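You operate a simulated robot arm through the tools that you are given. There is no shell and no other tool.

Carry out the task below with a simulated robot arm. There is one attempt and no reset: what you move stays moved.

JOB
Start the dryer for 20 minutes and delay the wash by two hours.
Fine: both are loaded and their dials set; press start on both and leave them on.

Only the result counts: the job must be done as asked and must still hold three seconds after the hand-in. Knocking over, shifting, dropping, spilling or breaking anything else fails it.

ROBOT AND FRAMES
A 7-joint arm with a two-finger parallel gripper, fixed in place. Base frame: the origin is on the floor under the middle of its stand, x ahead of it, y to its left, z up. Units: cm, rad, N and s.
It reaches about 152.4 cm from its shoulder. Its first joint turns from -2.601 to 2.601 rad. Payload 3.5 kg.
The TCP is the grasp point between the finger pads, 2.3 cm short of the fingertips. In the tool frame z runs along the fingers and y along their closing line. The gripper opens to 9.4 cm. The fingers are 3.8 cm wide and 1 cm thick; the gripper's body (5.4 by 9.6 cm) begins 3.9 cm behind the TCP.
Orientation is told as [roll, pitch, yaw] about the base's x, y, z axes, in that order, counted from this pose: with the fingers straight down and closing along the base's y, the tool's x points along the base's -x, its y along +y and its z along -z.

CONTROLS
- The arm moves only by the tool jog_arm. Its arguments are lists of equal length, an entry for each row: "translation": the shift along the tool's x, y, z in units of 30 mm (1.0 is 30 mm), a list of three; "rot": the turn, a rotation vector about the tool's x, y, z in units of 5 degrees (1.0 is 5 degrees), a list of three; "fingers": the closure in counts, from 0 (fully open) to 255 (shut). In form: {"translation": [[dx, dy, dz], ...], "rot": [[wx, wy, wz], ...], "fingers": [fingers, ...]}. A call has 1 to 20 rows; each row shifts and turns the commanded pose from where the row before left it, along the tool's axes as they then stand. A call with a number of a shift or a turn outside -1 to 1 is refused whole. Each row takes 0.2 s and may step no farther than 5 cm and 0.15 rad from the row before; otherwise, or with a gripper value out of range, the whole call is refused. A pose out of reach is approached as far as the arm can. The call stops where the force on the tool passes 40 N (or 10 N more than at its start, if that is more) or the arm is blocked; 0.2 s more then pass. Each finger travels about 15.3 cm/s and halts on what it meets, pressing with about 25 N; the grip force reading is that of the motor and also rises with nothing between the fingers. The clock runs only during rows and for 0.2 s after the last one: add rows that do not move to give the fingers time. The reply holds the time, the measured pose of the TCP, the force on the tool along the base axes, the opening and the grip force, in the units named above and with some noise, with the torque about the TCP (base axes, N m) and any sound that the robot's microphone picked up.
- Cameras (640 x 400 px; columns grow to the right, rows downward): "scene" is fixed at [5.15, 50.02, 157.31]; the picture's right is [0.59, -0.81, 0.00], its down [-0.56, -0.41, -0.71] and it looks along [0.58, 0.42, -0.70] (base axes); focal length 310 px, centre (320, 200). "wrist" rides on the gripper at [8.6, 1.6, -7.4] in the tool frame; the picture's right is [-0.18, 0.98, 0.00], its down [-0.58, -0.11, -0.81] and it looks along [-0.79, -0.15, 0.59] (tool axes); focal length 243 px, centre (320, 200). There is no depth. A picture from a camera that has moved, and an enlarged one, comes with that camera's place and axes in the base frame and with its lens.
- grab_frame(camera): a new picture of that camera. The clock stands still meanwhile.
- inspect(camera, box): a new picture of the part [left, top, right, bottom] of that camera's present view, enlarged. The clock stands still meanwhile.
- sign_off(): hands the job in; it is judged then, once.

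Places have to be worked out from the pictures, the camera data and where the tool is seen. Open the gripper and draw the arm clear of the work before you hand the job in, unless the task says otherwise.

The tools are called after "Request:" as name(argument=value, ...) on one line, values as JSON. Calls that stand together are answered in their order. jog_arm: Moves the arm, as the interface text tells. Its arguments: {"type":"object","properties":{"translation":{"type":"array"},"rot":{"type":"array"},"fingers":{"type":"array"}},"required":["translation","rot","fingers"]} The other tools are called the same way: grab_frame (camera) takes a picture; inspect (camera, box) takes an enlarged picture of a part of a camera's view; sign_off () hands the job in.

At the start:

```text
time_s: 0.0
ee_pos: [36.68, 69.73, 109.55]
orientation: [0.0, 0.0, -0.001]
wrist_force: [0.4, -0.5, -0.3]
moment: [0.01, -0.02, -0.03]
grip_width: 9.42
finger_force: 0.0
```

scene: 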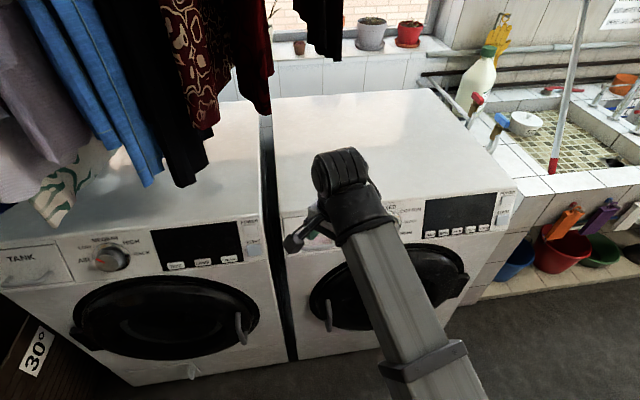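
wrist: 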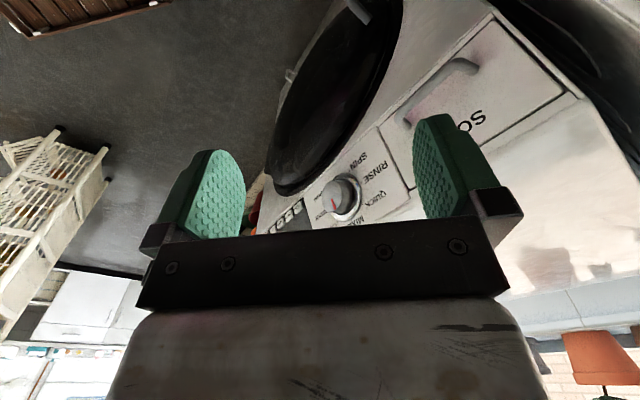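

The scene shows two machines: left one with a TANK drawer (dryer, probably) and the right one with a soap drawer (washer). I enlarge both panels to read the buttons.

Request:
inspect(camera="scene", box=[140, 205, 280, 292])

Request:
inspect(camera="scene", box=[385, 175, 525, 262])

Request:
inspect(camera="scene", box=[0, 200, 160, 300])

Request:
inspect(camera="wrist", box=[220, 80, 480, 242])

```text
4.57 times, centred on (210, 248) of scene
camera zoom: at [5.15, 50.02, 157.31], right [0.59, -0.81, 0.0], down [-0.56, -0.41, -0.71], along [0.58, 0.42, -0.7], focal length 1420 px, centre (823, -22)
```

zoom: 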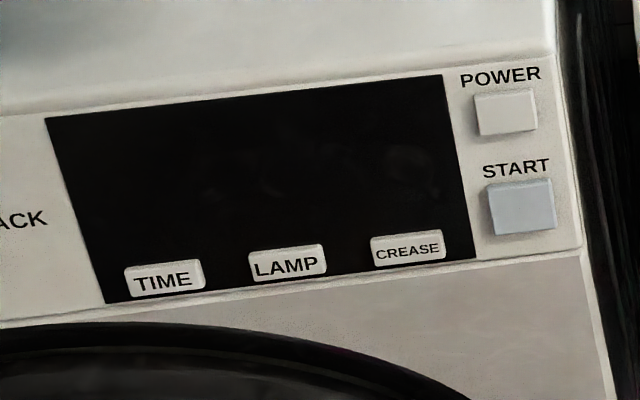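

```text
4.57 times, centred on (455, 218) of scene
camera zoom: at [5.15, 50.02, 157.31], right [0.59, -0.81, 0.0], down [-0.56, -0.41, -0.71], along [0.58, 0.42, -0.7], focal length 1420 px, centre (-297, 115)
```

zoom: 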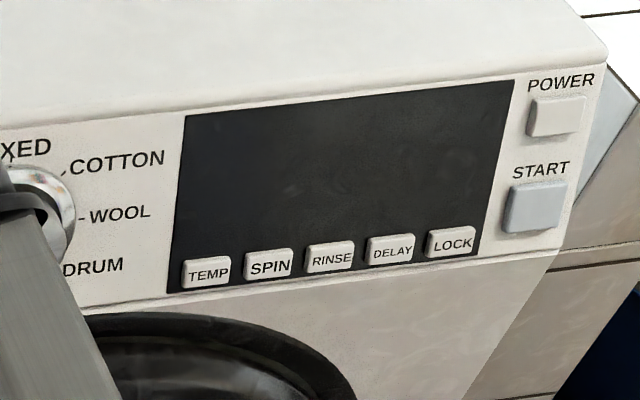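

```text
4.00 times, centred on (80, 250) of scene
camera zoom: at [5.15, 50.02, 157.31], right [0.59, -0.81, 0.0], down [-0.56, -0.41, -0.71], along [0.58, 0.42, -0.7], focal length 1242 px, centre (1280, 0)
```

zoom: 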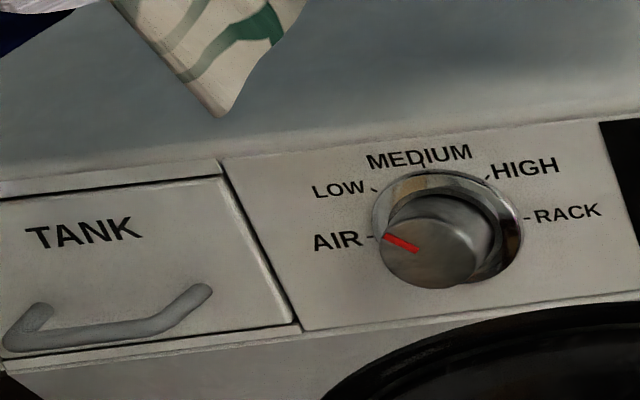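

```text
2.46 times, centred on (350, 161) of wrist
camera zoom: at [28.13, 71.23, 116.94], right [0.18, 0.98, 0.0], down [0.58, -0.11, 0.81], along [0.79, -0.15, -0.59], focal length 597 px, centre (246, 296)
```

zoom: 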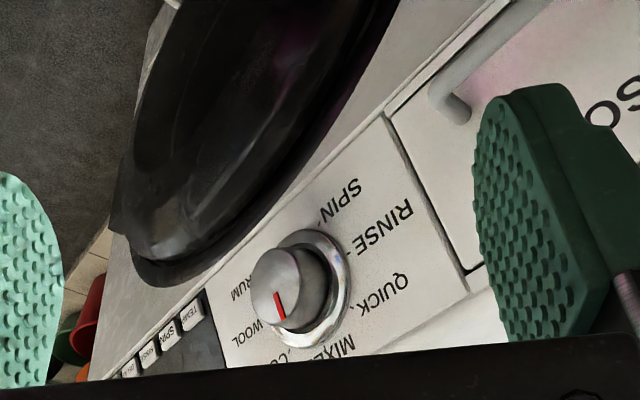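

Both displays are dark, so I expect to need POWER, then TIME (dryer) / DELAY (washer), then START. From triangulating the TEMP button with both cameras I place the panels on a plane about (x+y)/√2 ≈ 91.4 at z ≈ 86.6, tilted back ~19°. I first turn the tool in place to point at the panels with fingers shut.

Request:
jog_arm(translation=[[0, 0, 0], [0, 0, 0], [0, 0, 0], [0, 0, 0], [0, 0, 0], [0, 0, 0], [0, 0, 0], [0, 0, 0], [0, 0, 0], [0, 0, 0], [0, 0, 0], [0, 0, 0], [0, 0, 0], [0, 0, 0], [0, 0, 0]], rot=[[-0.398, -0.961, -0.556], [-0.398, -0.961, -0.556], [-0.398, -0.961, -0.556], [-0.398, -0.961, -0.556], [-0.398, -0.961, -0.556], [-0.398, -0.961, -0.556], [-0.398, -0.961, -0.556], [-0.398, -0.961, -0.556], [-0.398, -0.961, -0.556], [-0.398, -0.961, -0.556], [-0.398, -0.961, -0.556], [-0.398, -0.961, -0.556], [-0.398, -0.961, -0.556], [-0.398, -0.961, -0.556], [0, 0, 0]], fingers=[255, 255, 255, 255, 255, 255, 255, 255, 255, 255, 255, 255, 255, 255, 255])

```text
time_s: 3.2
ee_pos: [36.68, 69.72, 109.4]
orientation: [-0.001, -1.242, 0.785]
wrist_force: [-0.7, -0.1, 0.2]
moment: [0.0, -0.04, 0.02]
grip_width: 0.01
finger_force: 24.7
```

The tool now points at the panels (yaw 0.785, pitch −1.242). I look at both pictures to check the surroundings and the washing on the line.

Request:
grab_frame(camera="scene")

Request:
grab_frame(camera="wrist")

```text
taken
```

scene: 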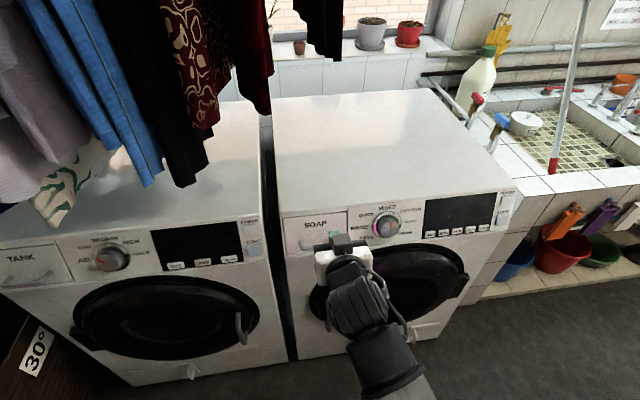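

```text
taken
camera wrist: at [28.69, 63.77, 103.71], right [-0.65, 0.74, 0.17], down [-0.33, -0.48, 0.81], along [0.68, 0.47, 0.56], focal length 243 px, centre (320, 200)
```

wrist: 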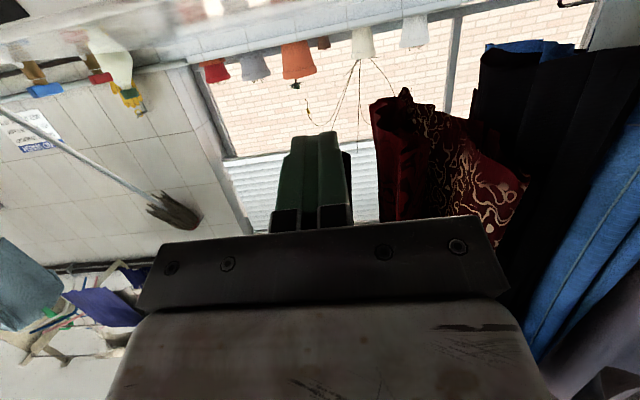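

The view of the panels is clear now, and the clothes triangulate to hang at about z ≥ 104 over the dryer top, behind the panel front. I move to a standoff in front of the dryer's POWER button (estimated at (37.2, 95.8, 94.8)).

Request:
jog_arm(translation=[[0.37, 0.861, 0], [0.37, 0.861, 0], [0.37, 0.861, 0], [0.37, 0.861, 0], [0.37, 0.861, 0], [0.37, 0.861, 0], [0.37, 0.861, 0], [0, 0, 0.8], [0, 0, 0.8], [0, 0, 0.8], [0, 0, 0.8], [0, 0, 0.8], [0, 0, 0]], rot=[[0, 0, 0], [0, 0, 0], [0, 0, 0], [0, 0, 0], [0, 0, 0], [0, 0, 0], [0, 0, 0], [0, 0, 0], [0, 0, 0], [0, 0, 0], [0, 0, 0], [0, 0, 0], [0, 0, 0]], fingers=[255, 255, 255, 255, 255, 255, 255, 255, 255, 255, 255, 255, 255])

Request:
grab_frame(camera="scene")

Request:
grab_frame(camera="wrist")

```text
time_s: 6.0
ee_pos: [30.3, 88.67, 98.29]
orientation: [0.001, -1.24, 0.784]
wrist_force: [-0.6, 0.4, 0.6]
moment: [0.0, 0.04, 0.0]
grip_width: 0.01
finger_force: 25.1
```

```text
taken
```

scene: 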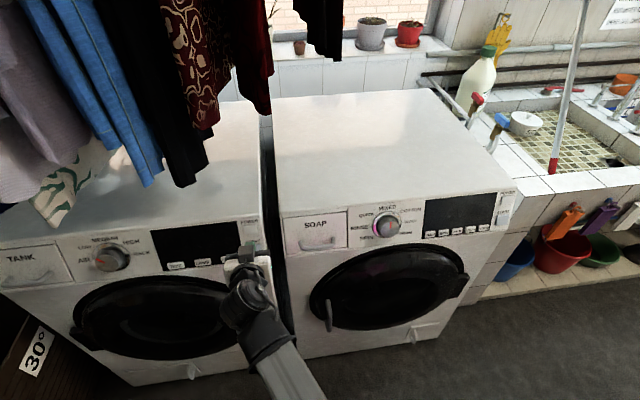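

```text
taken
camera wrist: at [22.22, 82.78, 92.45], right [-0.65, 0.74, 0.17], down [-0.33, -0.48, 0.81], along [0.68, 0.47, 0.56], focal length 243 px, centre (320, 200)
```

wrist: 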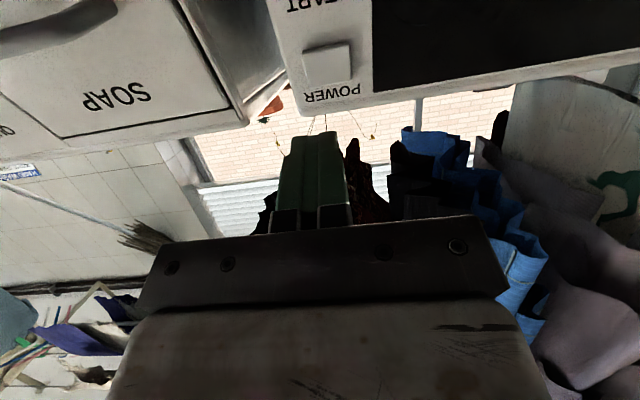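

The wrist view and scene agree on POWER at about n=94.4, e=−41.6, z=94.4 (n, e along/across the panel). I close in to about 1.5 cm from it with a small lateral correction.

Request:
jog_arm(translation=[[0.12, 0.11, 0.8], [0, 0, 0.8], [0, 0, 0.7], [0, 0, 0]], rot=[[0, 0, 0], [0, 0, 0], [0, 0, 0], [0, 0, 0]], fingers=[255, 255, 255, 255])

Request:
inspect(camera="scene", box=[140, 205, 280, 292])

Request:
grab_frame(camera="wrist")

```text
time_s: 7.0
ee_pos: [34.64, 93.56, 95.64]
orientation: [0.002, -1.24, 0.784]
wrist_force: [-0.4, 0.6, 0.5]
moment: [-0.03, -0.01, 0.0]
grip_width: 0.02
finger_force: 25.2
```

```text
4.57 times, centred on (210, 248) of scene
camera zoom: at [5.15, 50.02, 157.31], right [0.59, -0.81, 0.0], down [-0.56, -0.41, -0.71], along [0.58, 0.42, -0.7], focal length 1420 px, centre (823, -22)
```

zoom: 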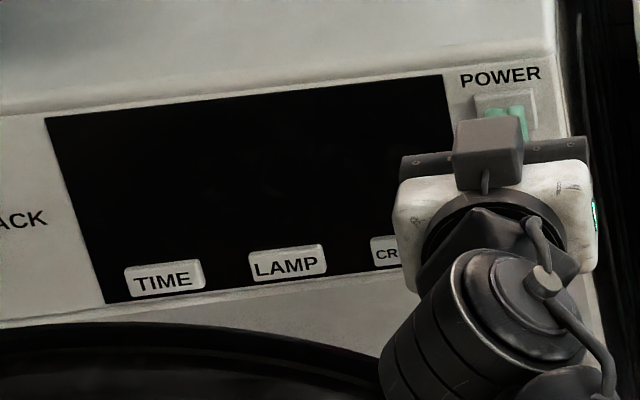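

```text
taken
camera wrist: at [26.46, 87.57, 89.92], right [-0.65, 0.74, 0.17], down [-0.33, -0.48, 0.81], along [0.68, 0.47, 0.56], focal length 243 px, centre (320, 200)
```

wrist: 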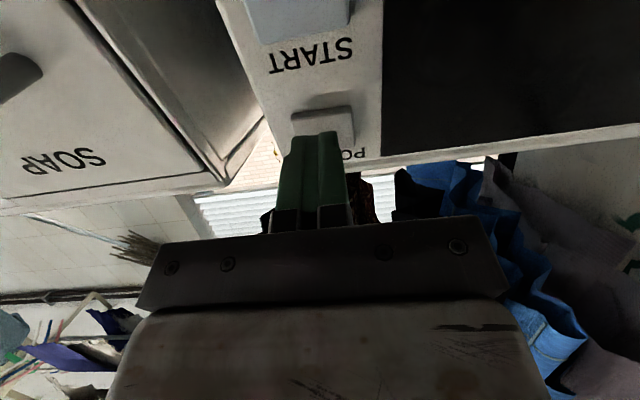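

The fingertip is lined up over POWER, about 1.5 cm short. I press forward in small steps, watching force and sound.

Request:
jog_arm(translation=[[0, 0, 0.2], [0, 0, 0.15], [0, 0, 0.1], [0, 0, 0]], rot=[[0, 0, 0], [0, 0, 0], [0, 0, 0], [0, 0, 0]], fingers=[255, 255, 255, 255])

```text
time_s: 8.0
ee_pos: [35.3, 94.45, 95.18]
orientation: [0.0, -1.241, 0.785]
wrist_force: [-0.7, -1.1, 0.4]
moment: [-0.01, -0.01, -0.03]
grip_width: 0.0
finger_force: 25.2
heard: click
```

A click was heard. I back off 2 cm and look at the dryer's display.

Request:
jog_arm(translation=[[0, 0, -0.4], [0, 0, -0.4], [0, 0, 0]], rot=[[0, 0, 0], [0, 0, 0], [0, 0, 0]], fingers=[255, 255, 255])

Request:
inspect(camera="scene", box=[140, 205, 280, 292])

```text
time_s: 8.8
ee_pos: [33.79, 92.87, 95.95]
orientation: [0.002, -1.239, 0.784]
wrist_force: [0.0, -1.7, -0.1]
moment: [0.02, 0.01, 0.03]
grip_width: 0.02
finger_force: 25.3
```

```text
4.57 times, centred on (210, 248) of scene
camera zoom: at [5.15, 50.02, 157.31], right [0.59, -0.81, 0.0], down [-0.56, -0.41, -0.71], along [0.58, 0.42, -0.7], focal length 1420 px, centre (823, -22)
```

zoom: 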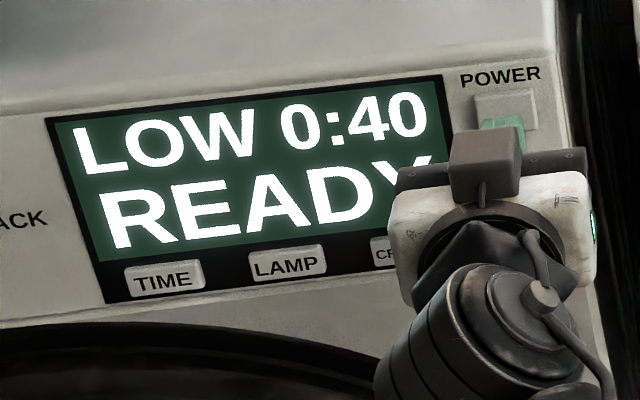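

The display lit up with "LOW 0:40 READY", so TIME must be changed from 0:40 to 0:20. TIME is estimated at n=91.4, e=−62.3, z=86.9; I move to about 4 cm in front of it.

Request:
jog_arm(translation=[[0, 0, -0.54], [0.379, 0.976, 0], [0.379, 0.976, 0], [0.379, 0.976, 0], [0.379, 0.976, 0], [0.379, 0.976, 0], [0.379, 0.976, 0], [0.379, 0.976, 0], [0, 0, 0]], rot=[[0, 0, 0], [0, 0, 0], [0, 0, 0], [0, 0, 0], [0, 0, 0], [0, 0, 0], [0, 0, 0], [0, 0, 0], [0, 0, 0]], fingers=[255, 255, 255, 255, 255, 255, 255, 255, 255])

Request:
grab_frame(camera="scene")

Request:
grab_frame(camera="wrist")

```text
time_s: 10.8
ee_pos: [16.38, 104.37, 89.01]
orientation: [0.001, -1.242, 0.784]
wrist_force: [-0.2, -0.1, 0.7]
moment: [0.01, -0.02, 0.01]
grip_width: 0.0
finger_force: 24.8
```

```text
taken
```

scene: 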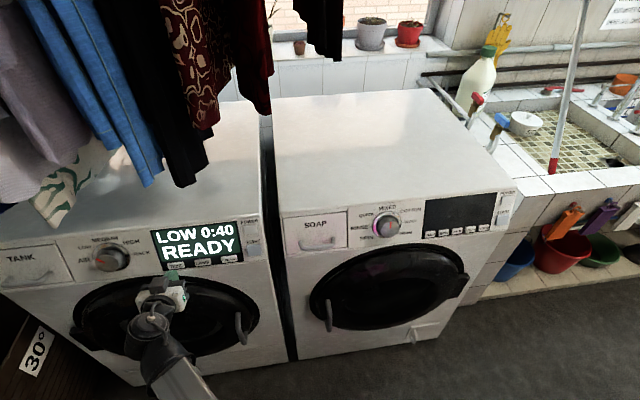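

```text
taken
camera wrist: at [8.3, 98.48, 83.25], right [-0.65, 0.74, 0.17], down [-0.33, -0.48, 0.81], along [0.68, 0.47, 0.56], focal length 243 px, centre (320, 200)
```

wrist: 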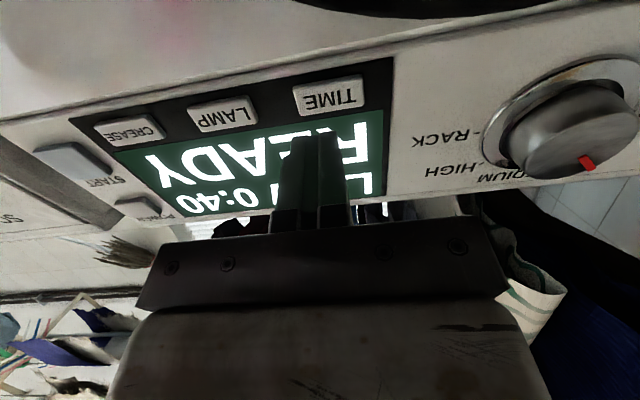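

TIME triangulates to n=91.6, e=−62.5, z=86.6, about 4.35 cm ahead of the fingertip. I press it once with a small correction.

Request:
jog_arm(translation=[[0.09, 0.1, 0.6], [0, 0, 0.4], [0, 0, 0.2], [0, 0, 0.13], [0, 0, 0]], rot=[[0, 0, 0], [0, 0, 0], [0, 0, 0], [0, 0, 0], [0, 0, 0]], fingers=[255, 255, 255, 255, 255])

Request:
inspect(camera="scene", box=[140, 205, 280, 292])

Request:
grab_frame(camera="wrist")

```text
time_s: 12.0
ee_pos: [18.76, 107.23, 87.47]
orientation: [0.001, -1.243, 0.784]
wrist_force: [-1.2, -1.3, 1.1]
moment: [0.0, 0.01, 0.02]
grip_width: 0.01
finger_force: 24.5
heard: click
```

```text
4.57 times, centred on (210, 248) of scene
camera zoom: at [5.15, 50.02, 157.31], right [0.59, -0.81, 0.0], down [-0.56, -0.41, -0.71], along [0.58, 0.42, -0.7], focal length 1420 px, centre (823, -22)
```

zoom: 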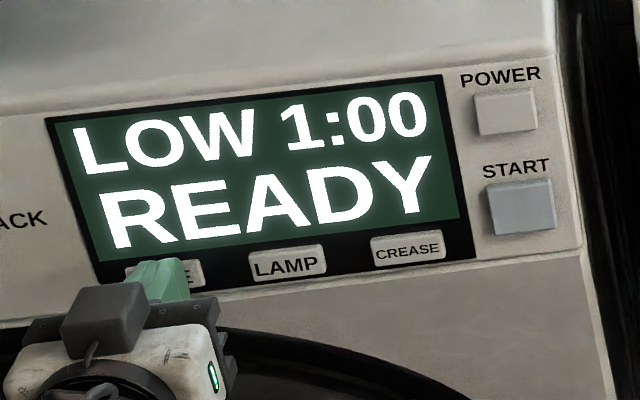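

```text
taken
camera wrist: at [10.71, 101.4, 81.72], right [-0.65, 0.74, 0.17], down [-0.33, -0.48, 0.81], along [0.68, 0.47, 0.56], focal length 243 px, centre (320, 200)
```

wrist: 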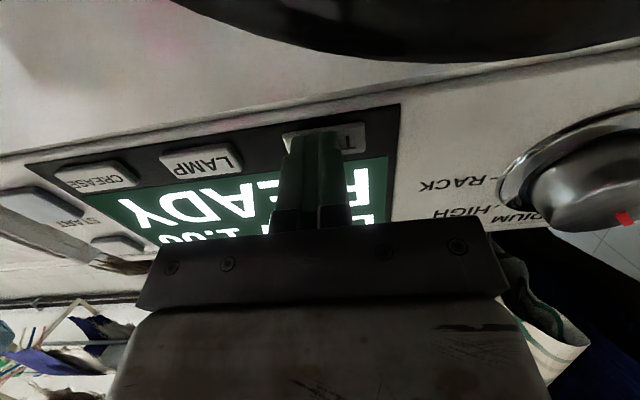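

One press moved it 0:40→1:00, so the values step up by 20 min and should wrap around. I release and press once more, checking the reading each time.

Request:
jog_arm(translation=[[0, 0, -0.4], [0, 0, 0], [0, 0, 0.2], [0, 0, 0.2], [0, 0, 0], [0, 0, -0.4], [0, 0, 0]], rot=[[0, 0, 0], [0, 0, 0], [0, 0, 0], [0, 0, 0], [0, 0, 0], [0, 0, 0], [0, 0, 0]], fingers=[255, 255, 255, 255, 255, 255, 255])

Request:
inspect(camera="scene", box=[140, 205, 280, 292])

```text
time_s: 13.6
ee_pos: [18.06, 106.53, 87.9]
orientation: [0.001, -1.24, 0.784]
wrist_force: [0.7, 0.7, -0.5]
moment: [-0.01, 0.03, 0.02]
grip_width: 0.01
finger_force: 25.1
heard: click
```

```text
4.57 times, centred on (210, 248) of scene
camera zoom: at [5.15, 50.02, 157.31], right [0.59, -0.81, 0.0], down [-0.56, -0.41, -0.71], along [0.58, 0.42, -0.7], focal length 1420 px, centre (823, -22)
```

zoom: 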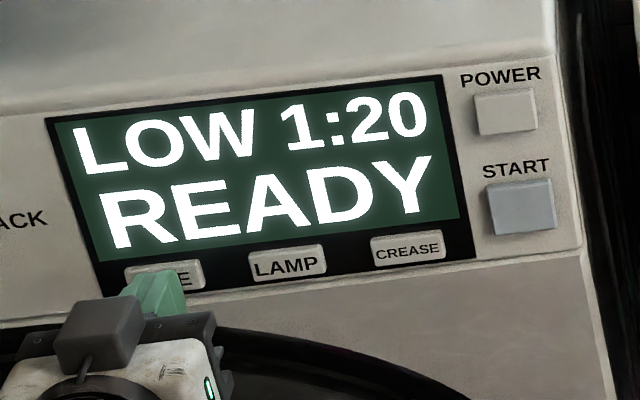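

The display reads 1:20 after a clean press-and-release cycle. I press again the same way.

Request:
jog_arm(translation=[[0, 0, 0.2], [0, 0, 0.2], [0, 0, 0], [0, 0, -0.4], [0, 0, 0]], rot=[[0, 0, 0], [0, 0, 0], [0, 0, 0], [0, 0, 0], [0, 0, 0]], fingers=[255, 255, 255, 255, 255])

Request:
inspect(camera="scene", box=[140, 205, 280, 292])

```text
time_s: 14.8
ee_pos: [17.93, 106.46, 87.87]
orientation: [0.003, -1.241, 0.784]
wrist_force: [0.1, 1.1, -0.3]
moment: [-0.03, 0.01, -0.01]
grip_width: 0.0
finger_force: 25.1
heard: click
```

```text
4.57 times, centred on (210, 248) of scene
camera zoom: at [5.15, 50.02, 157.31], right [0.59, -0.81, 0.0], down [-0.56, -0.41, -0.71], along [0.58, 0.42, -0.7], focal length 1420 px, centre (823, -22)
```

zoom: 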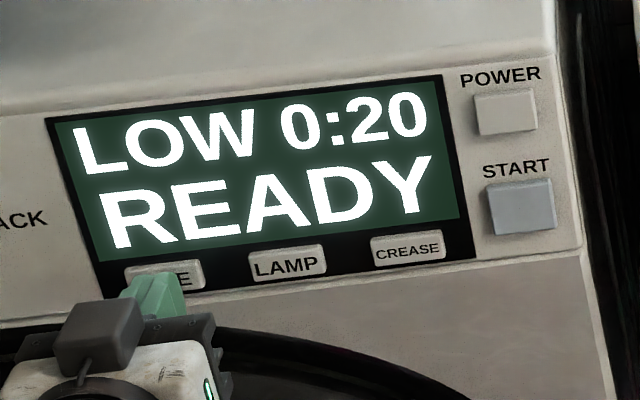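

The dryer now reads 0:20. I retract and shift right to about 4 cm in front of the dryer's START (estimated n=92.2, e=−41.4, z=88.3).

Request:
jog_arm(translation=[[0, 0, -0.82], [-0.075, -0.883, 0], [-0.075, -0.883, 0], [-0.075, -0.883, 0], [-0.075, -0.883, 0], [-0.075, -0.883, 0], [-0.075, -0.883, 0], [-0.075, -0.883, 0], [-0.075, -0.883, 0], [0, 0, 0]], rot=[[0, 0, 0], [0, 0, 0], [0, 0, 0], [0, 0, 0], [0, 0, 0], [0, 0, 0], [0, 0, 0], [0, 0, 0], [0, 0, 0], [0, 0, 0]], fingers=[255, 255, 255, 255, 255, 255, 255, 255, 255, 255])

Request:
grab_frame(camera="scene")

Request:
grab_frame(camera="wrist")

```text
time_s: 17.0
ee_pos: [31.56, 90.22, 90.23]
orientation: [0.002, -1.242, 0.783]
wrist_force: [-0.9, -1.0, 0.2]
moment: [0.0, 0.0, -0.02]
grip_width: 0.0
finger_force: 25.0
```

```text
taken
```

scene: 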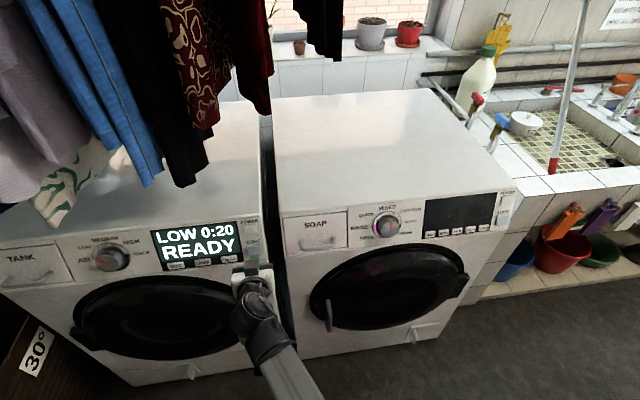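

```text
taken
camera wrist: at [23.5, 84.21, 84.48], right [-0.65, 0.74, 0.17], down [-0.33, -0.48, 0.81], along [0.68, 0.47, 0.56], focal length 243 px, centre (320, 200)
```

wrist: 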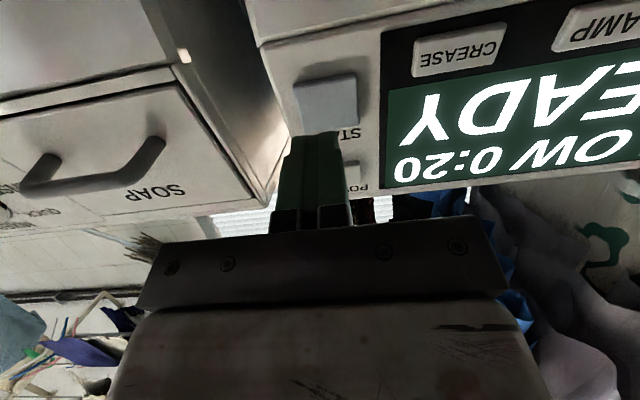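

START on the dryer is about 4.3 cm straight ahead of the tip (wrist view agrees). I press it once and back off.

Request:
jog_arm(translation=[[0, 0.04, 0.6], [0, 0, 0.4], [0, 0, 0.2], [0, 0, 0.13], [0, 0, 0]], rot=[[0, 0, 0], [0, 0, 0], [0, 0, 0], [0, 0, 0], [0, 0, 0]], fingers=[255, 255, 255, 255, 255])

Request:
inspect(camera="scene", box=[140, 205, 280, 292])

```text
time_s: 18.2
ee_pos: [34.26, 93.01, 89.15]
orientation: [0.002, -1.242, 0.783]
wrist_force: [-4.6, -1.6, 3.4]
moment: [0.03, 0.06, 0.04]
grip_width: 0.0
finger_force: 24.8
heard: click
```

```text
4.57 times, centred on (210, 248) of scene
camera zoom: at [5.15, 50.02, 157.31], right [0.59, -0.81, 0.0], down [-0.56, -0.41, -0.71], along [0.58, 0.42, -0.7], focal length 1420 px, centre (823, -22)
```

zoom: 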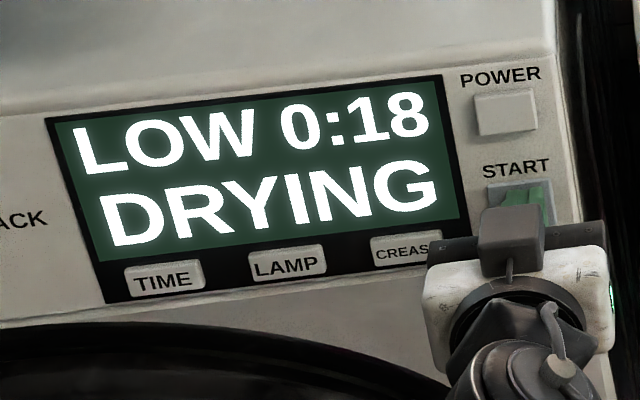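

The dryer shows "LOW 0:18 DRYING" – it's running. I back off and travel toward the washer, keeping an eye on how the dryer behaves.

Request:
jog_arm(translation=[[0, 0, -0.8], [0, 0, -0.8], [0, 0, -0.8], [0, 0, 0]], rot=[[0, 0, 0], [0, 0, 0], [0, 0, 0], [0, 0, 0]], fingers=[255, 255, 255, 255])

Request:
inspect(camera="scene", box=[140, 205, 280, 292])

Request:
inspect(camera="scene", box=[385, 175, 525, 262])

```text
time_s: 19.2
ee_pos: [29.54, 88.05, 91.41]
orientation: [0.002, -1.24, 0.783]
wrist_force: [0.2, -0.2, 0.7]
moment: [0.01, -0.02, -0.02]
grip_width: 0.0
finger_force: 25.0
```

```text
4.57 times, centred on (210, 248) of scene
camera zoom: at [5.15, 50.02, 157.31], right [0.59, -0.81, 0.0], down [-0.56, -0.41, -0.71], along [0.58, 0.42, -0.7], focal length 1420 px, centre (823, -22)
```

zoom: 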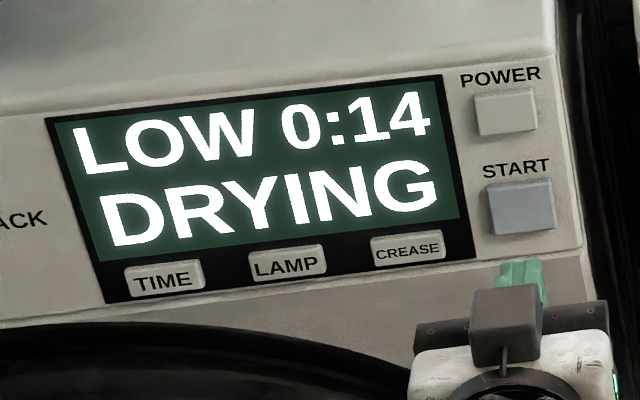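

```text
4.57 times, centred on (455, 218) of scene
camera zoom: at [5.15, 50.02, 157.31], right [0.59, -0.81, 0.0], down [-0.56, -0.41, -0.71], along [0.58, 0.42, -0.7], focal length 1420 px, centre (-297, 115)
```

zoom: 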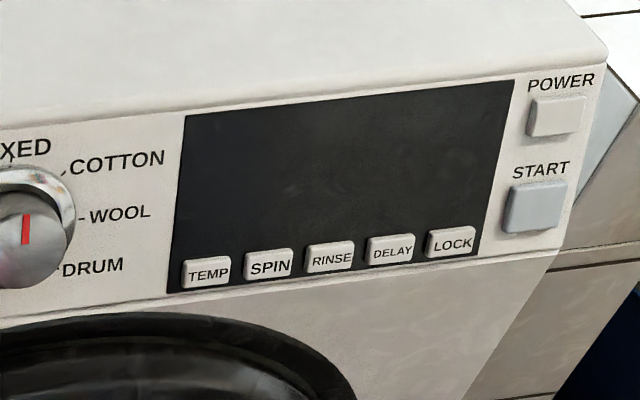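

The dryer is counting down quickly while DRYING, as expected of a running cycle. I now retract clear of the knobs and traverse right along the front to the washer's panel.

Request:
jog_arm(translation=[[0, 0, -1], [0, -0.5, -0.67], [0, -1, 0], [0, -1, 0], [0, -1, 0], [0, -1, 0], [0, -1, 0], [0, -1, 0], [0, -1, 0], [0, -1, 0], [0, -1, 0], [0, -1, 0], [0, -1, 0], [0, -1, 0], [0, -1, 0], [0, -1, 0], [0, -1, 0], [0, -1, 0], [0, -1, 0], [0, -1, 0]], rot=[[0, 0, 0], [0, 0, 0], [0, 0, 0], [0, 0, 0], [0, 0, 0], [0, 0, 0], [0, 0, 0], [0, 0, 0], [0, 0, 0], [0, 0, 0], [0, 0, 0], [0, 0, 0], [0, 0, 0], [0, 0, 0], [0, 0, 0], [0, 0, 0], [0, 0, 0], [0, 0, 0], [0, 0, 0], [0, 0, 0]], fingers=[255, 255, 255, 255, 255, 255, 255, 255, 255, 255, 255, 255, 255, 255, 255, 255, 255, 255, 255, 255])

Request:
grab_frame(camera="scene")

```text
time_s: 23.4
ee_pos: [65.53, 45.84, 93.01]
orientation: [0.005, -1.241, 0.783]
wrist_force: [-0.8, 0.0, 0.6]
moment: [0.01, 0.0, -0.04]
grip_width: 0.0
finger_force: 25.2
```

```text
taken
```

scene: 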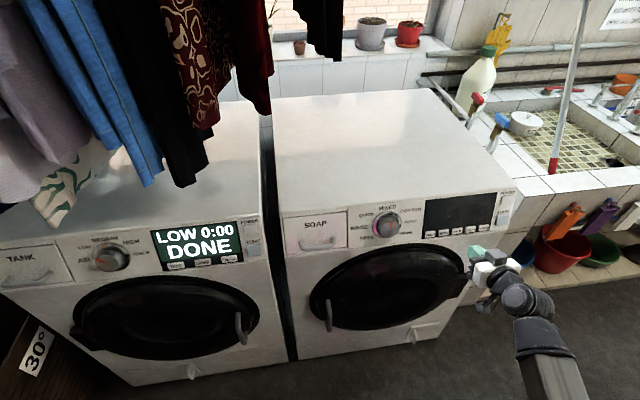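

The dryer finished its 20-minute cycle ("LOW 0:00 DONE") and stays on. I continue to a standoff in front of the washer's POWER (estimated n=94.2, e=32.4, z=94).

Request:
jog_arm(translation=[[-0.283, -0.881, 0], [-0.283, -0.881, 0], [-0.283, -0.881, 0], [-0.283, -0.881, 0], [-0.283, -0.881, 0], [-0.283, -0.881, 0], [-0.283, -0.881, 0], [0, 0, 0.78], [0, 0, 0.78], [0, 0, 0.78], [0, 0, 0]], rot=[[0, 0, 0], [0, 0, 0], [0, 0, 0], [0, 0, 0], [0, 0, 0], [0, 0, 0], [0, 0, 0], [0, 0, 0], [0, 0, 0], [0, 0, 0], [0, 0, 0]], fingers=[255, 255, 255, 255, 255, 255, 255, 255, 255, 255, 255])

Request:
grab_frame(camera="scene")

Request:
grab_frame(camera="wrist")

```text
time_s: 25.8
ee_pos: [84.52, 38.49, 96.34]
orientation: [0.003, -1.241, 0.783]
wrist_force: [-0.2, 0.1, -0.1]
moment: [0.0, 0.01, 0.01]
grip_width: 0.0
finger_force: 25.1
```

```text
taken
```

scene: 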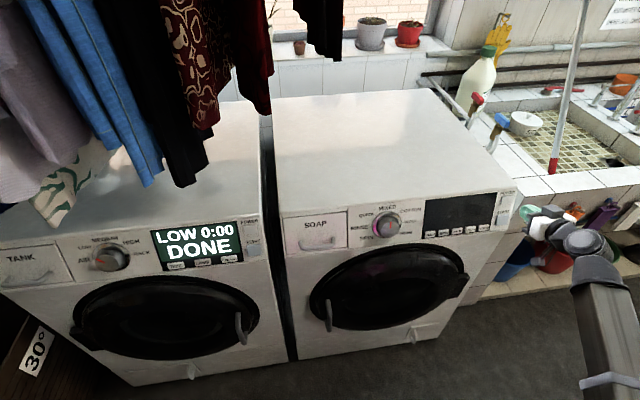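

```text
taken
camera wrist: at [76.41, 32.58, 90.6], right [-0.65, 0.74, 0.17], down [-0.33, -0.48, 0.81], along [0.68, 0.47, 0.56], focal length 243 px, centre (320, 200)
```

wrist: 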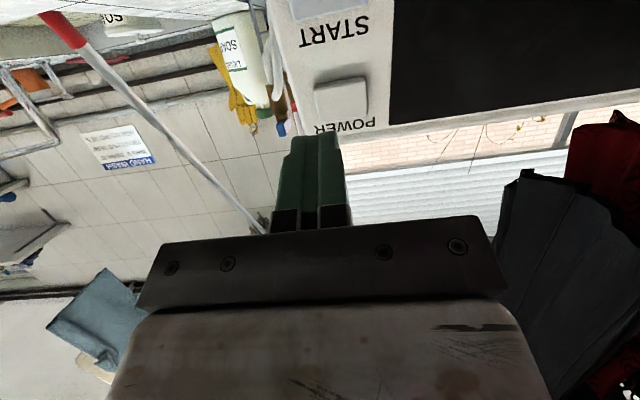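

The wrist view puts POWER slightly left of the tip line (e ≈ 31.6), about 5 cm ahead. I correct sideways and press.

Request:
jog_arm(translation=[[-0.1, 0.32, 0.3], [0, 0, 0.5], [0, 0, 0.4], [0, 0, 0.2], [0, 0, 0.13], [0, 0, 0]], rot=[[0, 0, 0], [0, 0, 0], [0, 0, 0], [0, 0, 0], [0, 0, 0], [0, 0, 0]], fingers=[255, 255, 255, 255, 255, 255])

Request:
inspect(camera="scene", box=[385, 175, 525, 262])

Request:
grab_frame(camera="wrist")

```text
time_s: 27.2
ee_pos: [86.9, 42.28, 95.16]
orientation: [0.002, -1.241, 0.784]
wrist_force: [-0.1, 0.1, -0.6]
moment: [0.0, 0.0, 0.0]
grip_width: 0.0
finger_force: 25.2
```

```text
4.57 times, centred on (455, 218) of scene
camera zoom: at [5.15, 50.02, 157.31], right [0.59, -0.81, 0.0], down [-0.56, -0.41, -0.71], along [0.58, 0.42, -0.7], focal length 1420 px, centre (-297, 115)
```

zoom: 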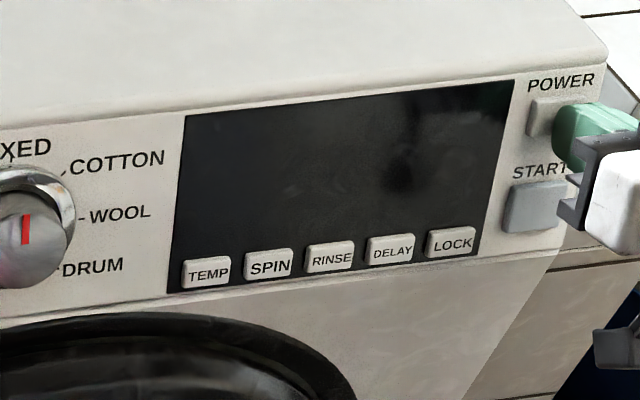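

```text
taken
camera wrist: at [78.84, 36.4, 89.4], right [-0.65, 0.74, 0.17], down [-0.33, -0.48, 0.81], along [0.68, 0.47, 0.56], focal length 243 px, centre (320, 200)
```

wrist: 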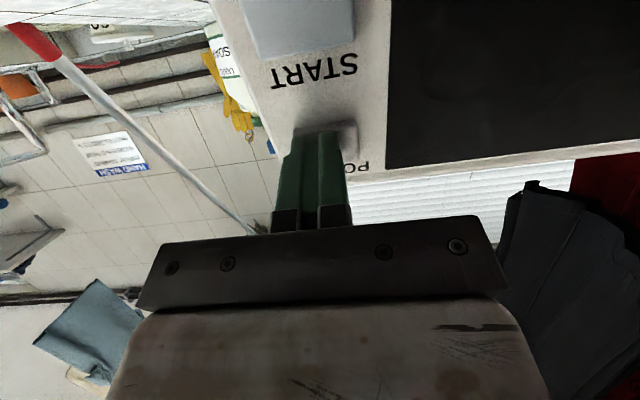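

No click yet; the tip is just touching/in front of the button, well aligned. I press a bit farther in small steps.

Request:
jog_arm(translation=[[0, 0.05, 0.1], [0, 0, 0.1], [0, 0, 0]], rot=[[0, 0, 0], [0, 0, 0], [0, 0, 0]], fingers=[255, 255, 255])

Request:
inspect(camera="scene", box=[385, 175, 525, 262])

```text
time_s: 28.0
ee_pos: [87.28, 42.81, 95.02]
orientation: [0.0, -1.241, 0.782]
wrist_force: [-3.6, -2.0, -0.2]
moment: [-0.04, 0.02, 0.03]
grip_width: 0.02
finger_force: 24.8
heard: click
```

```text
4.57 times, centred on (455, 218) of scene
camera zoom: at [5.15, 50.02, 157.31], right [0.59, -0.81, 0.0], down [-0.56, -0.41, -0.71], along [0.58, 0.42, -0.7], focal length 1420 px, centre (-297, 115)
```

zoom: 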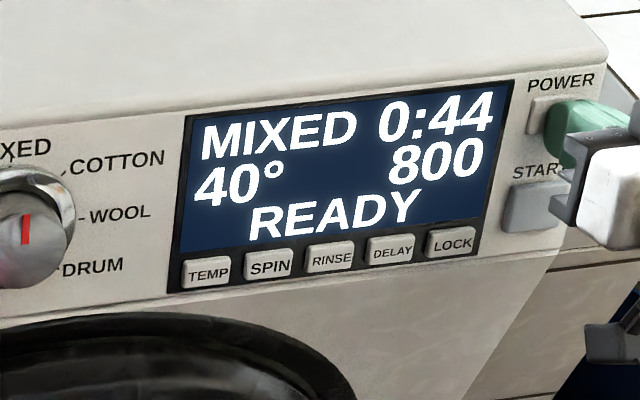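

The washer shows "MIXED 0:44 40° 800 READY". Next I retract and move to a standoff in front of DELAY (estimated n=91.5, e≈22, z=86.2).

Request:
jog_arm(translation=[[0, 0, -0.7], [0, 0, -0.61], [0.708, 0.788, 0], [0.708, 0.788, 0], [0.708, 0.788, 0], [0.708, 0.788, 0], [0, 0, 0]], rot=[[0, 0, 0], [0, 0, 0], [0, 0, 0], [0, 0, 0], [0, 0, 0], [0, 0, 0], [0, 0, 0]], fingers=[255, 255, 255, 255, 255, 255, 255])

Request:
grab_frame(camera="wrist")

Request:
inspect(camera="scene", box=[385, 175, 525, 262])

```text
time_s: 29.6
ee_pos: [75.97, 45.03, 88.24]
orientation: [0.002, -1.241, 0.785]
wrist_force: [0.0, 0.3, 0.4]
moment: [-0.02, 0.0, 0.02]
grip_width: 0.01
finger_force: 25.3
```

```text
taken
camera wrist: at [67.93, 39.04, 82.48], right [-0.65, 0.74, 0.17], down [-0.33, -0.48, 0.81], along [0.68, 0.47, 0.56], focal length 243 px, centre (320, 200)
```

wrist: 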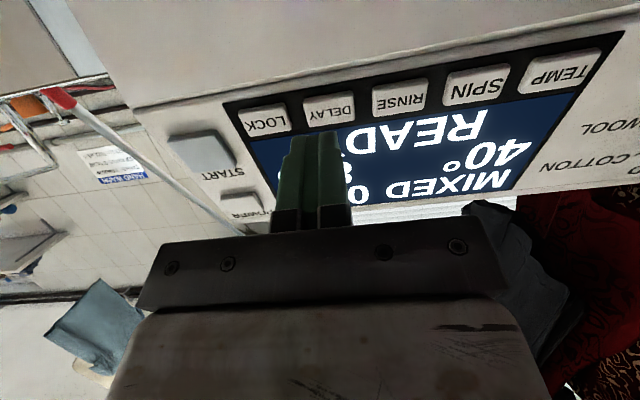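

```text
4.57 times, centred on (455, 218) of scene
camera zoom: at [5.15, 50.02, 157.31], right [0.59, -0.81, 0.0], down [-0.56, -0.41, -0.71], along [0.58, 0.42, -0.7], focal length 1420 px, centre (-297, 115)
```

zoom: 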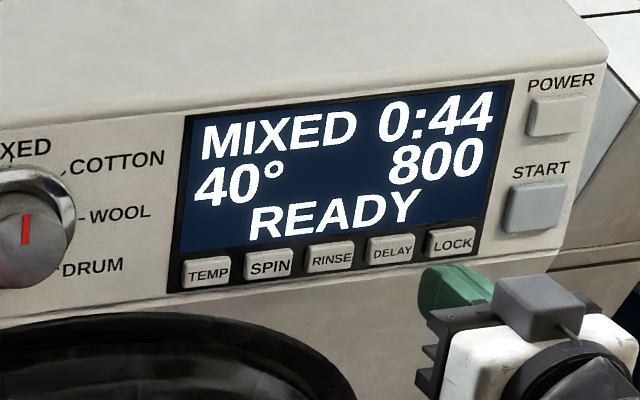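

DELAY lies about 3.6 cm ahead (n=91.2, e≈21.65, z=86.5), nearly in line with the tip. I nudge 0.2 cm left and press once.

Request:
jog_arm(translation=[[0, 0.07, 0.5], [0, 0, 0.35], [0, 0, 0.2], [0, 0, 0.1], [0, 0, 0]], rot=[[0, 0, 0], [0, 0, 0], [0, 0, 0], [0, 0, 0], [0, 0, 0]], fingers=[255, 255, 255, 255, 255])

Request:
inspect(camera="scene", box=[385, 175, 525, 262])

Request:
grab_frame(camera="wrist")

```text
time_s: 30.8
ee_pos: [78.23, 47.42, 86.98]
orientation: [0.001, -1.241, 0.784]
wrist_force: [-0.2, -0.1, -0.4]
moment: [0.03, 0.04, -0.03]
grip_width: 0.0
finger_force: 25.0
```

```text
4.57 times, centred on (455, 218) of scene
camera zoom: at [5.15, 50.02, 157.31], right [0.59, -0.81, 0.0], down [-0.56, -0.41, -0.71], along [0.58, 0.42, -0.7], focal length 1420 px, centre (-297, 115)
```

zoom: 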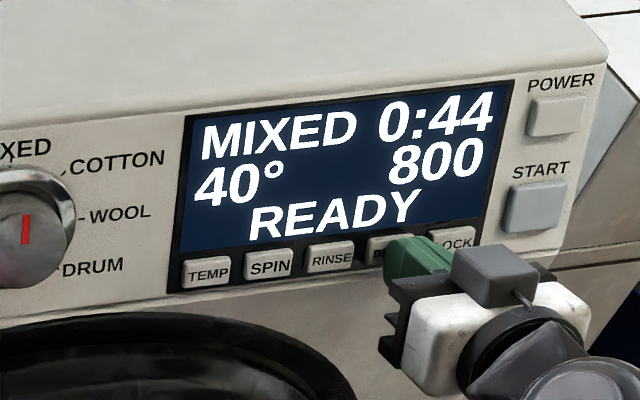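

```text
taken
camera wrist: at [70.15, 41.52, 81.3], right [-0.65, 0.74, 0.17], down [-0.33, -0.48, 0.81], along [0.68, 0.47, 0.56], focal length 243 px, centre (320, 200)
```

wrist: 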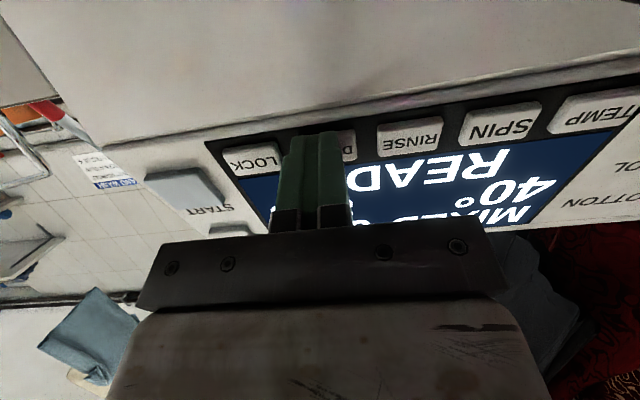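

No click yet; the tip is just short of DELAY and sits ~0.4 cm toward LOCK. I shift left 0.4 cm and push further in small steps.

Request:
jog_arm(translation=[[0, 0.14, -0.1], [0, 0, 0.15], [0, 0, 0.1], [0, 0, 0.05], [0, 0, 0]], rot=[[0, 0, 0], [0, 0, 0], [0, 0, 0], [0, 0, 0], [0, 0, 0]], fingers=[255, 255, 255, 255, 255])

Request:
inspect(camera="scene", box=[385, 175, 525, 262])

Request:
inspect(camera="wrist", box=[200, 80, 440, 230])

```text
time_s: 32.0
ee_pos: [78.33, 48.08, 86.94]
orientation: [0.002, -1.243, 0.786]
wrist_force: [-7.3, -12.2, 6.6]
moment: [0.12, -0.09, -0.08]
grip_width: 0.0
finger_force: 25.7
heard: click
```

```text
4.57 times, centred on (455, 218) of scene
camera zoom: at [5.15, 50.02, 157.31], right [0.59, -0.81, 0.0], down [-0.56, -0.41, -0.71], along [0.58, 0.42, -0.7], focal length 1420 px, centre (-297, 115)
```

zoom: 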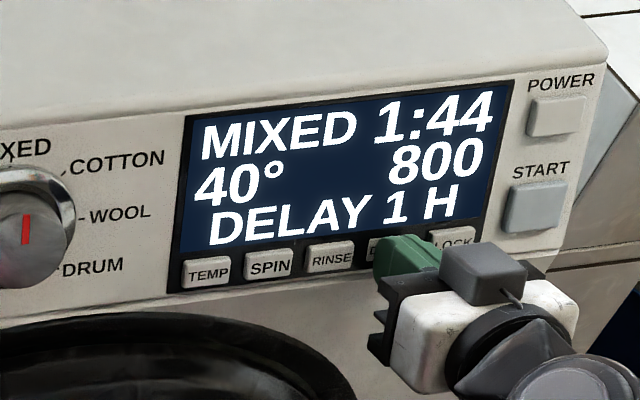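

```text
2.67 times, centred on (320, 155) of wrist
camera zoom: at [70.11, 42.11, 81.12], right [-0.65, 0.74, 0.17], down [-0.33, -0.48, 0.81], along [0.68, 0.47, 0.56], focal length 647 px, centre (320, 320)
```

zoom: 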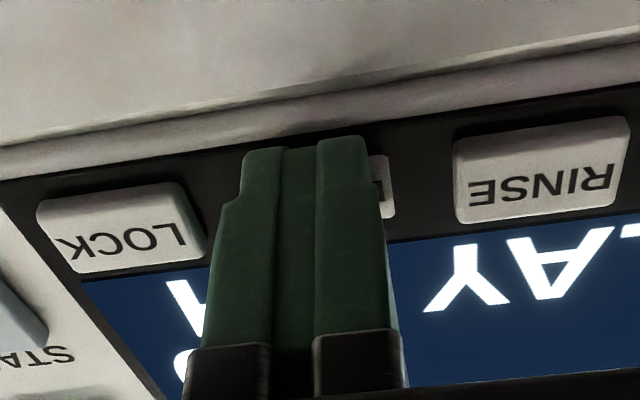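

The display reads "DELAY 1 H" after one click. I release and press once more for two hours.

Request:
jog_arm(translation=[[0, 0, -0.4], [0, 0, 0], [0, 0, 0.2], [0, 0, 0.18], [0, 0, 0], [0, 0, -0.4], [0, 0, 0]], rot=[[0, 0, 0], [0, 0, 0], [0, 0, 0], [0, 0, 0], [0, 0, 0], [0, 0, 0], [0, 0, 0]], fingers=[255, 255, 255, 255, 255, 255, 255])

Request:
inspect(camera="scene", box=[385, 175, 525, 262])

```text
time_s: 33.6
ee_pos: [77.42, 47.27, 87.23]
orientation: [0.002, -1.242, 0.784]
wrist_force: [-0.7, 0.2, -0.1]
moment: [0.0, 0.01, 0.0]
grip_width: 0.0
finger_force: 24.9
heard: click
```

```text
4.57 times, centred on (455, 218) of scene
camera zoom: at [5.15, 50.02, 157.31], right [0.59, -0.81, 0.0], down [-0.56, -0.41, -0.71], along [0.58, 0.42, -0.7], focal length 1420 px, centre (-297, 115)
```

zoom: 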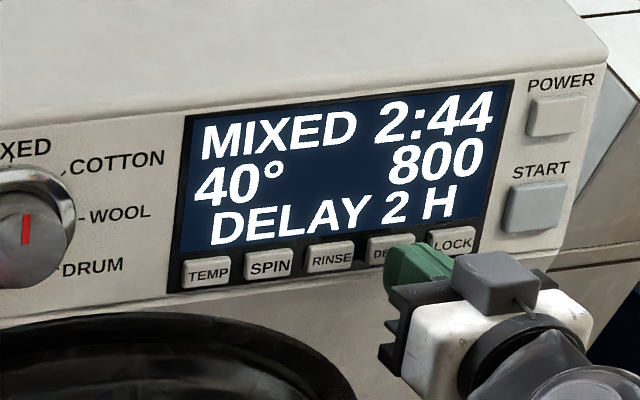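

"DELAY 2 H" is set. I retract and move right to a standoff in front of the washer's START (e ≈ 31.6, z ≈ 88).

Request:
jog_arm(translation=[[0, 0, -0.94], [-0.158, -0.858, 0], [-0.158, -0.858, 0], [-0.158, -0.858, 0], [-0.158, -0.858, 0], [0, 0, 0]], rot=[[0, 0, 0], [0, 0, 0], [0, 0, 0], [0, 0, 0], [0, 0, 0], [0, 0, 0]], fingers=[255, 255, 255, 255, 255, 255])

Request:
grab_frame(camera="wrist")

Request:
grab_frame(camera="scene")

```text
time_s: 35.0
ee_pos: [83.13, 38.68, 90.0]
orientation: [0.002, -1.24, 0.784]
wrist_force: [-1.0, 0.7, -0.2]
moment: [0.01, -0.01, 0.03]
grip_width: 0.0
finger_force: 25.0
```

```text
taken
camera wrist: at [75.04, 32.71, 84.29], right [-0.65, 0.74, 0.17], down [-0.33, -0.48, 0.81], along [0.68, 0.47, 0.56], focal length 243 px, centre (320, 200)
```

wrist: 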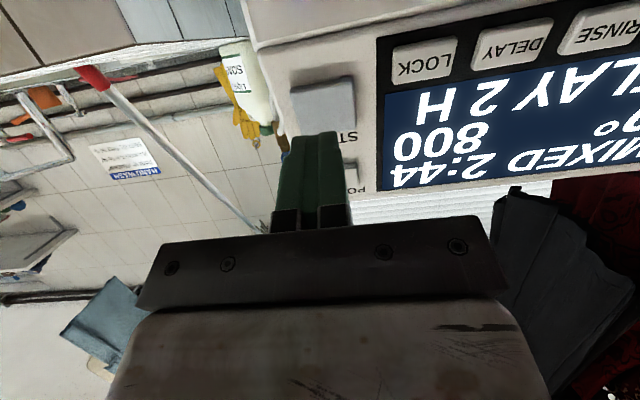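

```text
taken
```

scene: 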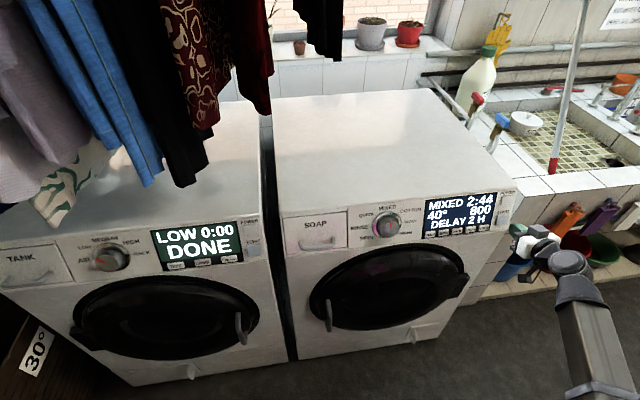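

START is straight ahead (wrist view matches the dryer's START approach). I press in the same way.

Request:
jog_arm(translation=[[0, 0.05, 0.6], [0, 0, 0.4], [0, 0, 0.2], [0, 0, 0.13], [0, 0, 0]], rot=[[0, 0, 0], [0, 0, 0], [0, 0, 0], [0, 0, 0], [0, 0, 0]], fingers=[255, 255, 255, 255, 255])

Request:
inspect(camera="scene", box=[385, 175, 525, 262])

```text
time_s: 36.2
ee_pos: [85.8, 41.34, 88.59]
orientation: [0.001, -1.242, 0.782]
wrist_force: [-8.8, -4.2, 4.2]
moment: [0.05, 0.05, 0.05]
grip_width: 0.0
finger_force: 25.0
heard: click
```

```text
4.57 times, centred on (455, 218) of scene
camera zoom: at [5.15, 50.02, 157.31], right [0.59, -0.81, 0.0], down [-0.56, -0.41, -0.71], along [0.58, 0.42, -0.7], focal length 1420 px, centre (-297, 115)
```

zoom: 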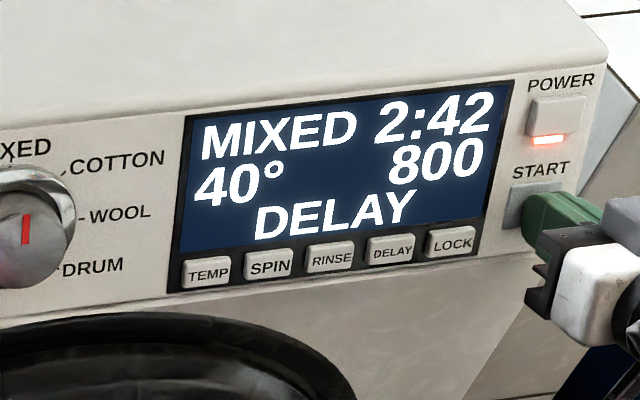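

The washer shows "MIXED 2:42 DELAY" and is counting with the delay running. I back straight off and open the gripper once clear.

Request:
jog_arm(translation=[[0, 0, -0.9], [0, 0, -0.9], [0, 0, -0.9], [0, 0, -0.9], [0, 0, -0.9], [0, 0, -0.9], [0, 0, 0]], rot=[[0, 0, 0], [0, 0, 0], [0, 0, 0], [0, 0, 0], [0, 0, 0], [0, 0, 0], [0, 0, 0]], fingers=[255, 255, 255, 0, 0, 0, 0])

Request:
grab_frame(camera="scene")

Request:
inspect(camera="scene", box=[385, 175, 525, 262])

Request:
inspect(camera="scene", box=[140, 205, 280, 292])

```text
time_s: 37.8
ee_pos: [75.13, 30.3, 93.93]
orientation: [0.001, -1.241, 0.784]
wrist_force: [-0.8, 0.5, 0.2]
moment: [-0.03, 0.01, 0.0]
grip_width: 9.44
finger_force: 0.2
```

```text
taken
```

scene: 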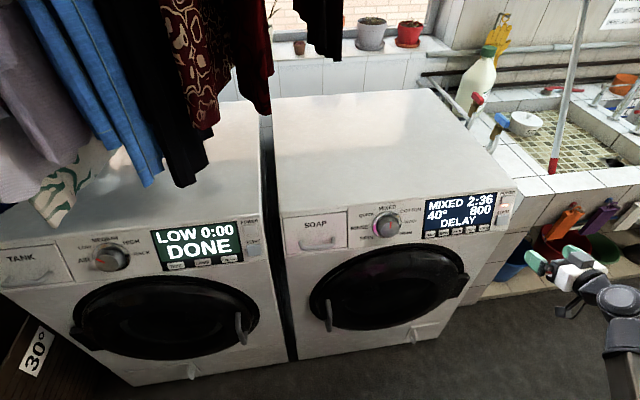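

```text
4.57 times, centred on (455, 218) of scene
camera zoom: at [5.15, 50.02, 157.31], right [0.59, -0.81, 0.0], down [-0.56, -0.41, -0.71], along [0.58, 0.42, -0.7], focal length 1420 px, centre (-297, 115)
```

zoom: 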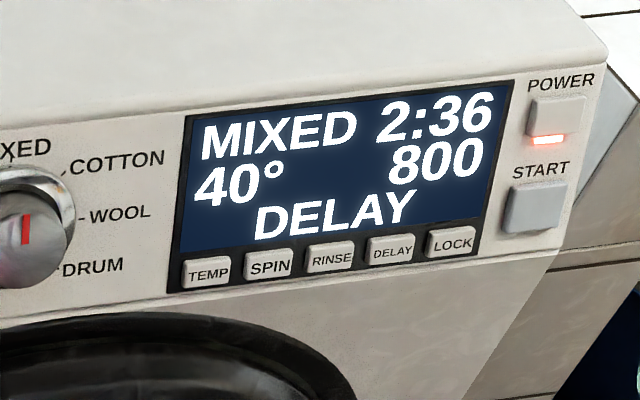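

```text
4.57 times, centred on (210, 248) of scene
camera zoom: at [5.15, 50.02, 157.31], right [0.59, -0.81, 0.0], down [-0.56, -0.41, -0.71], along [0.58, 0.42, -0.7], focal length 1420 px, centre (823, -22)
```

zoom: 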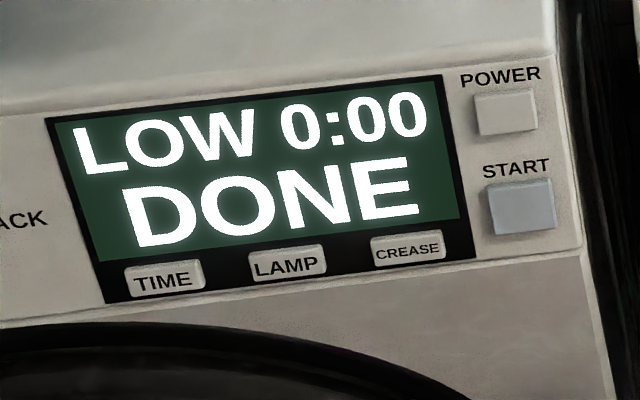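

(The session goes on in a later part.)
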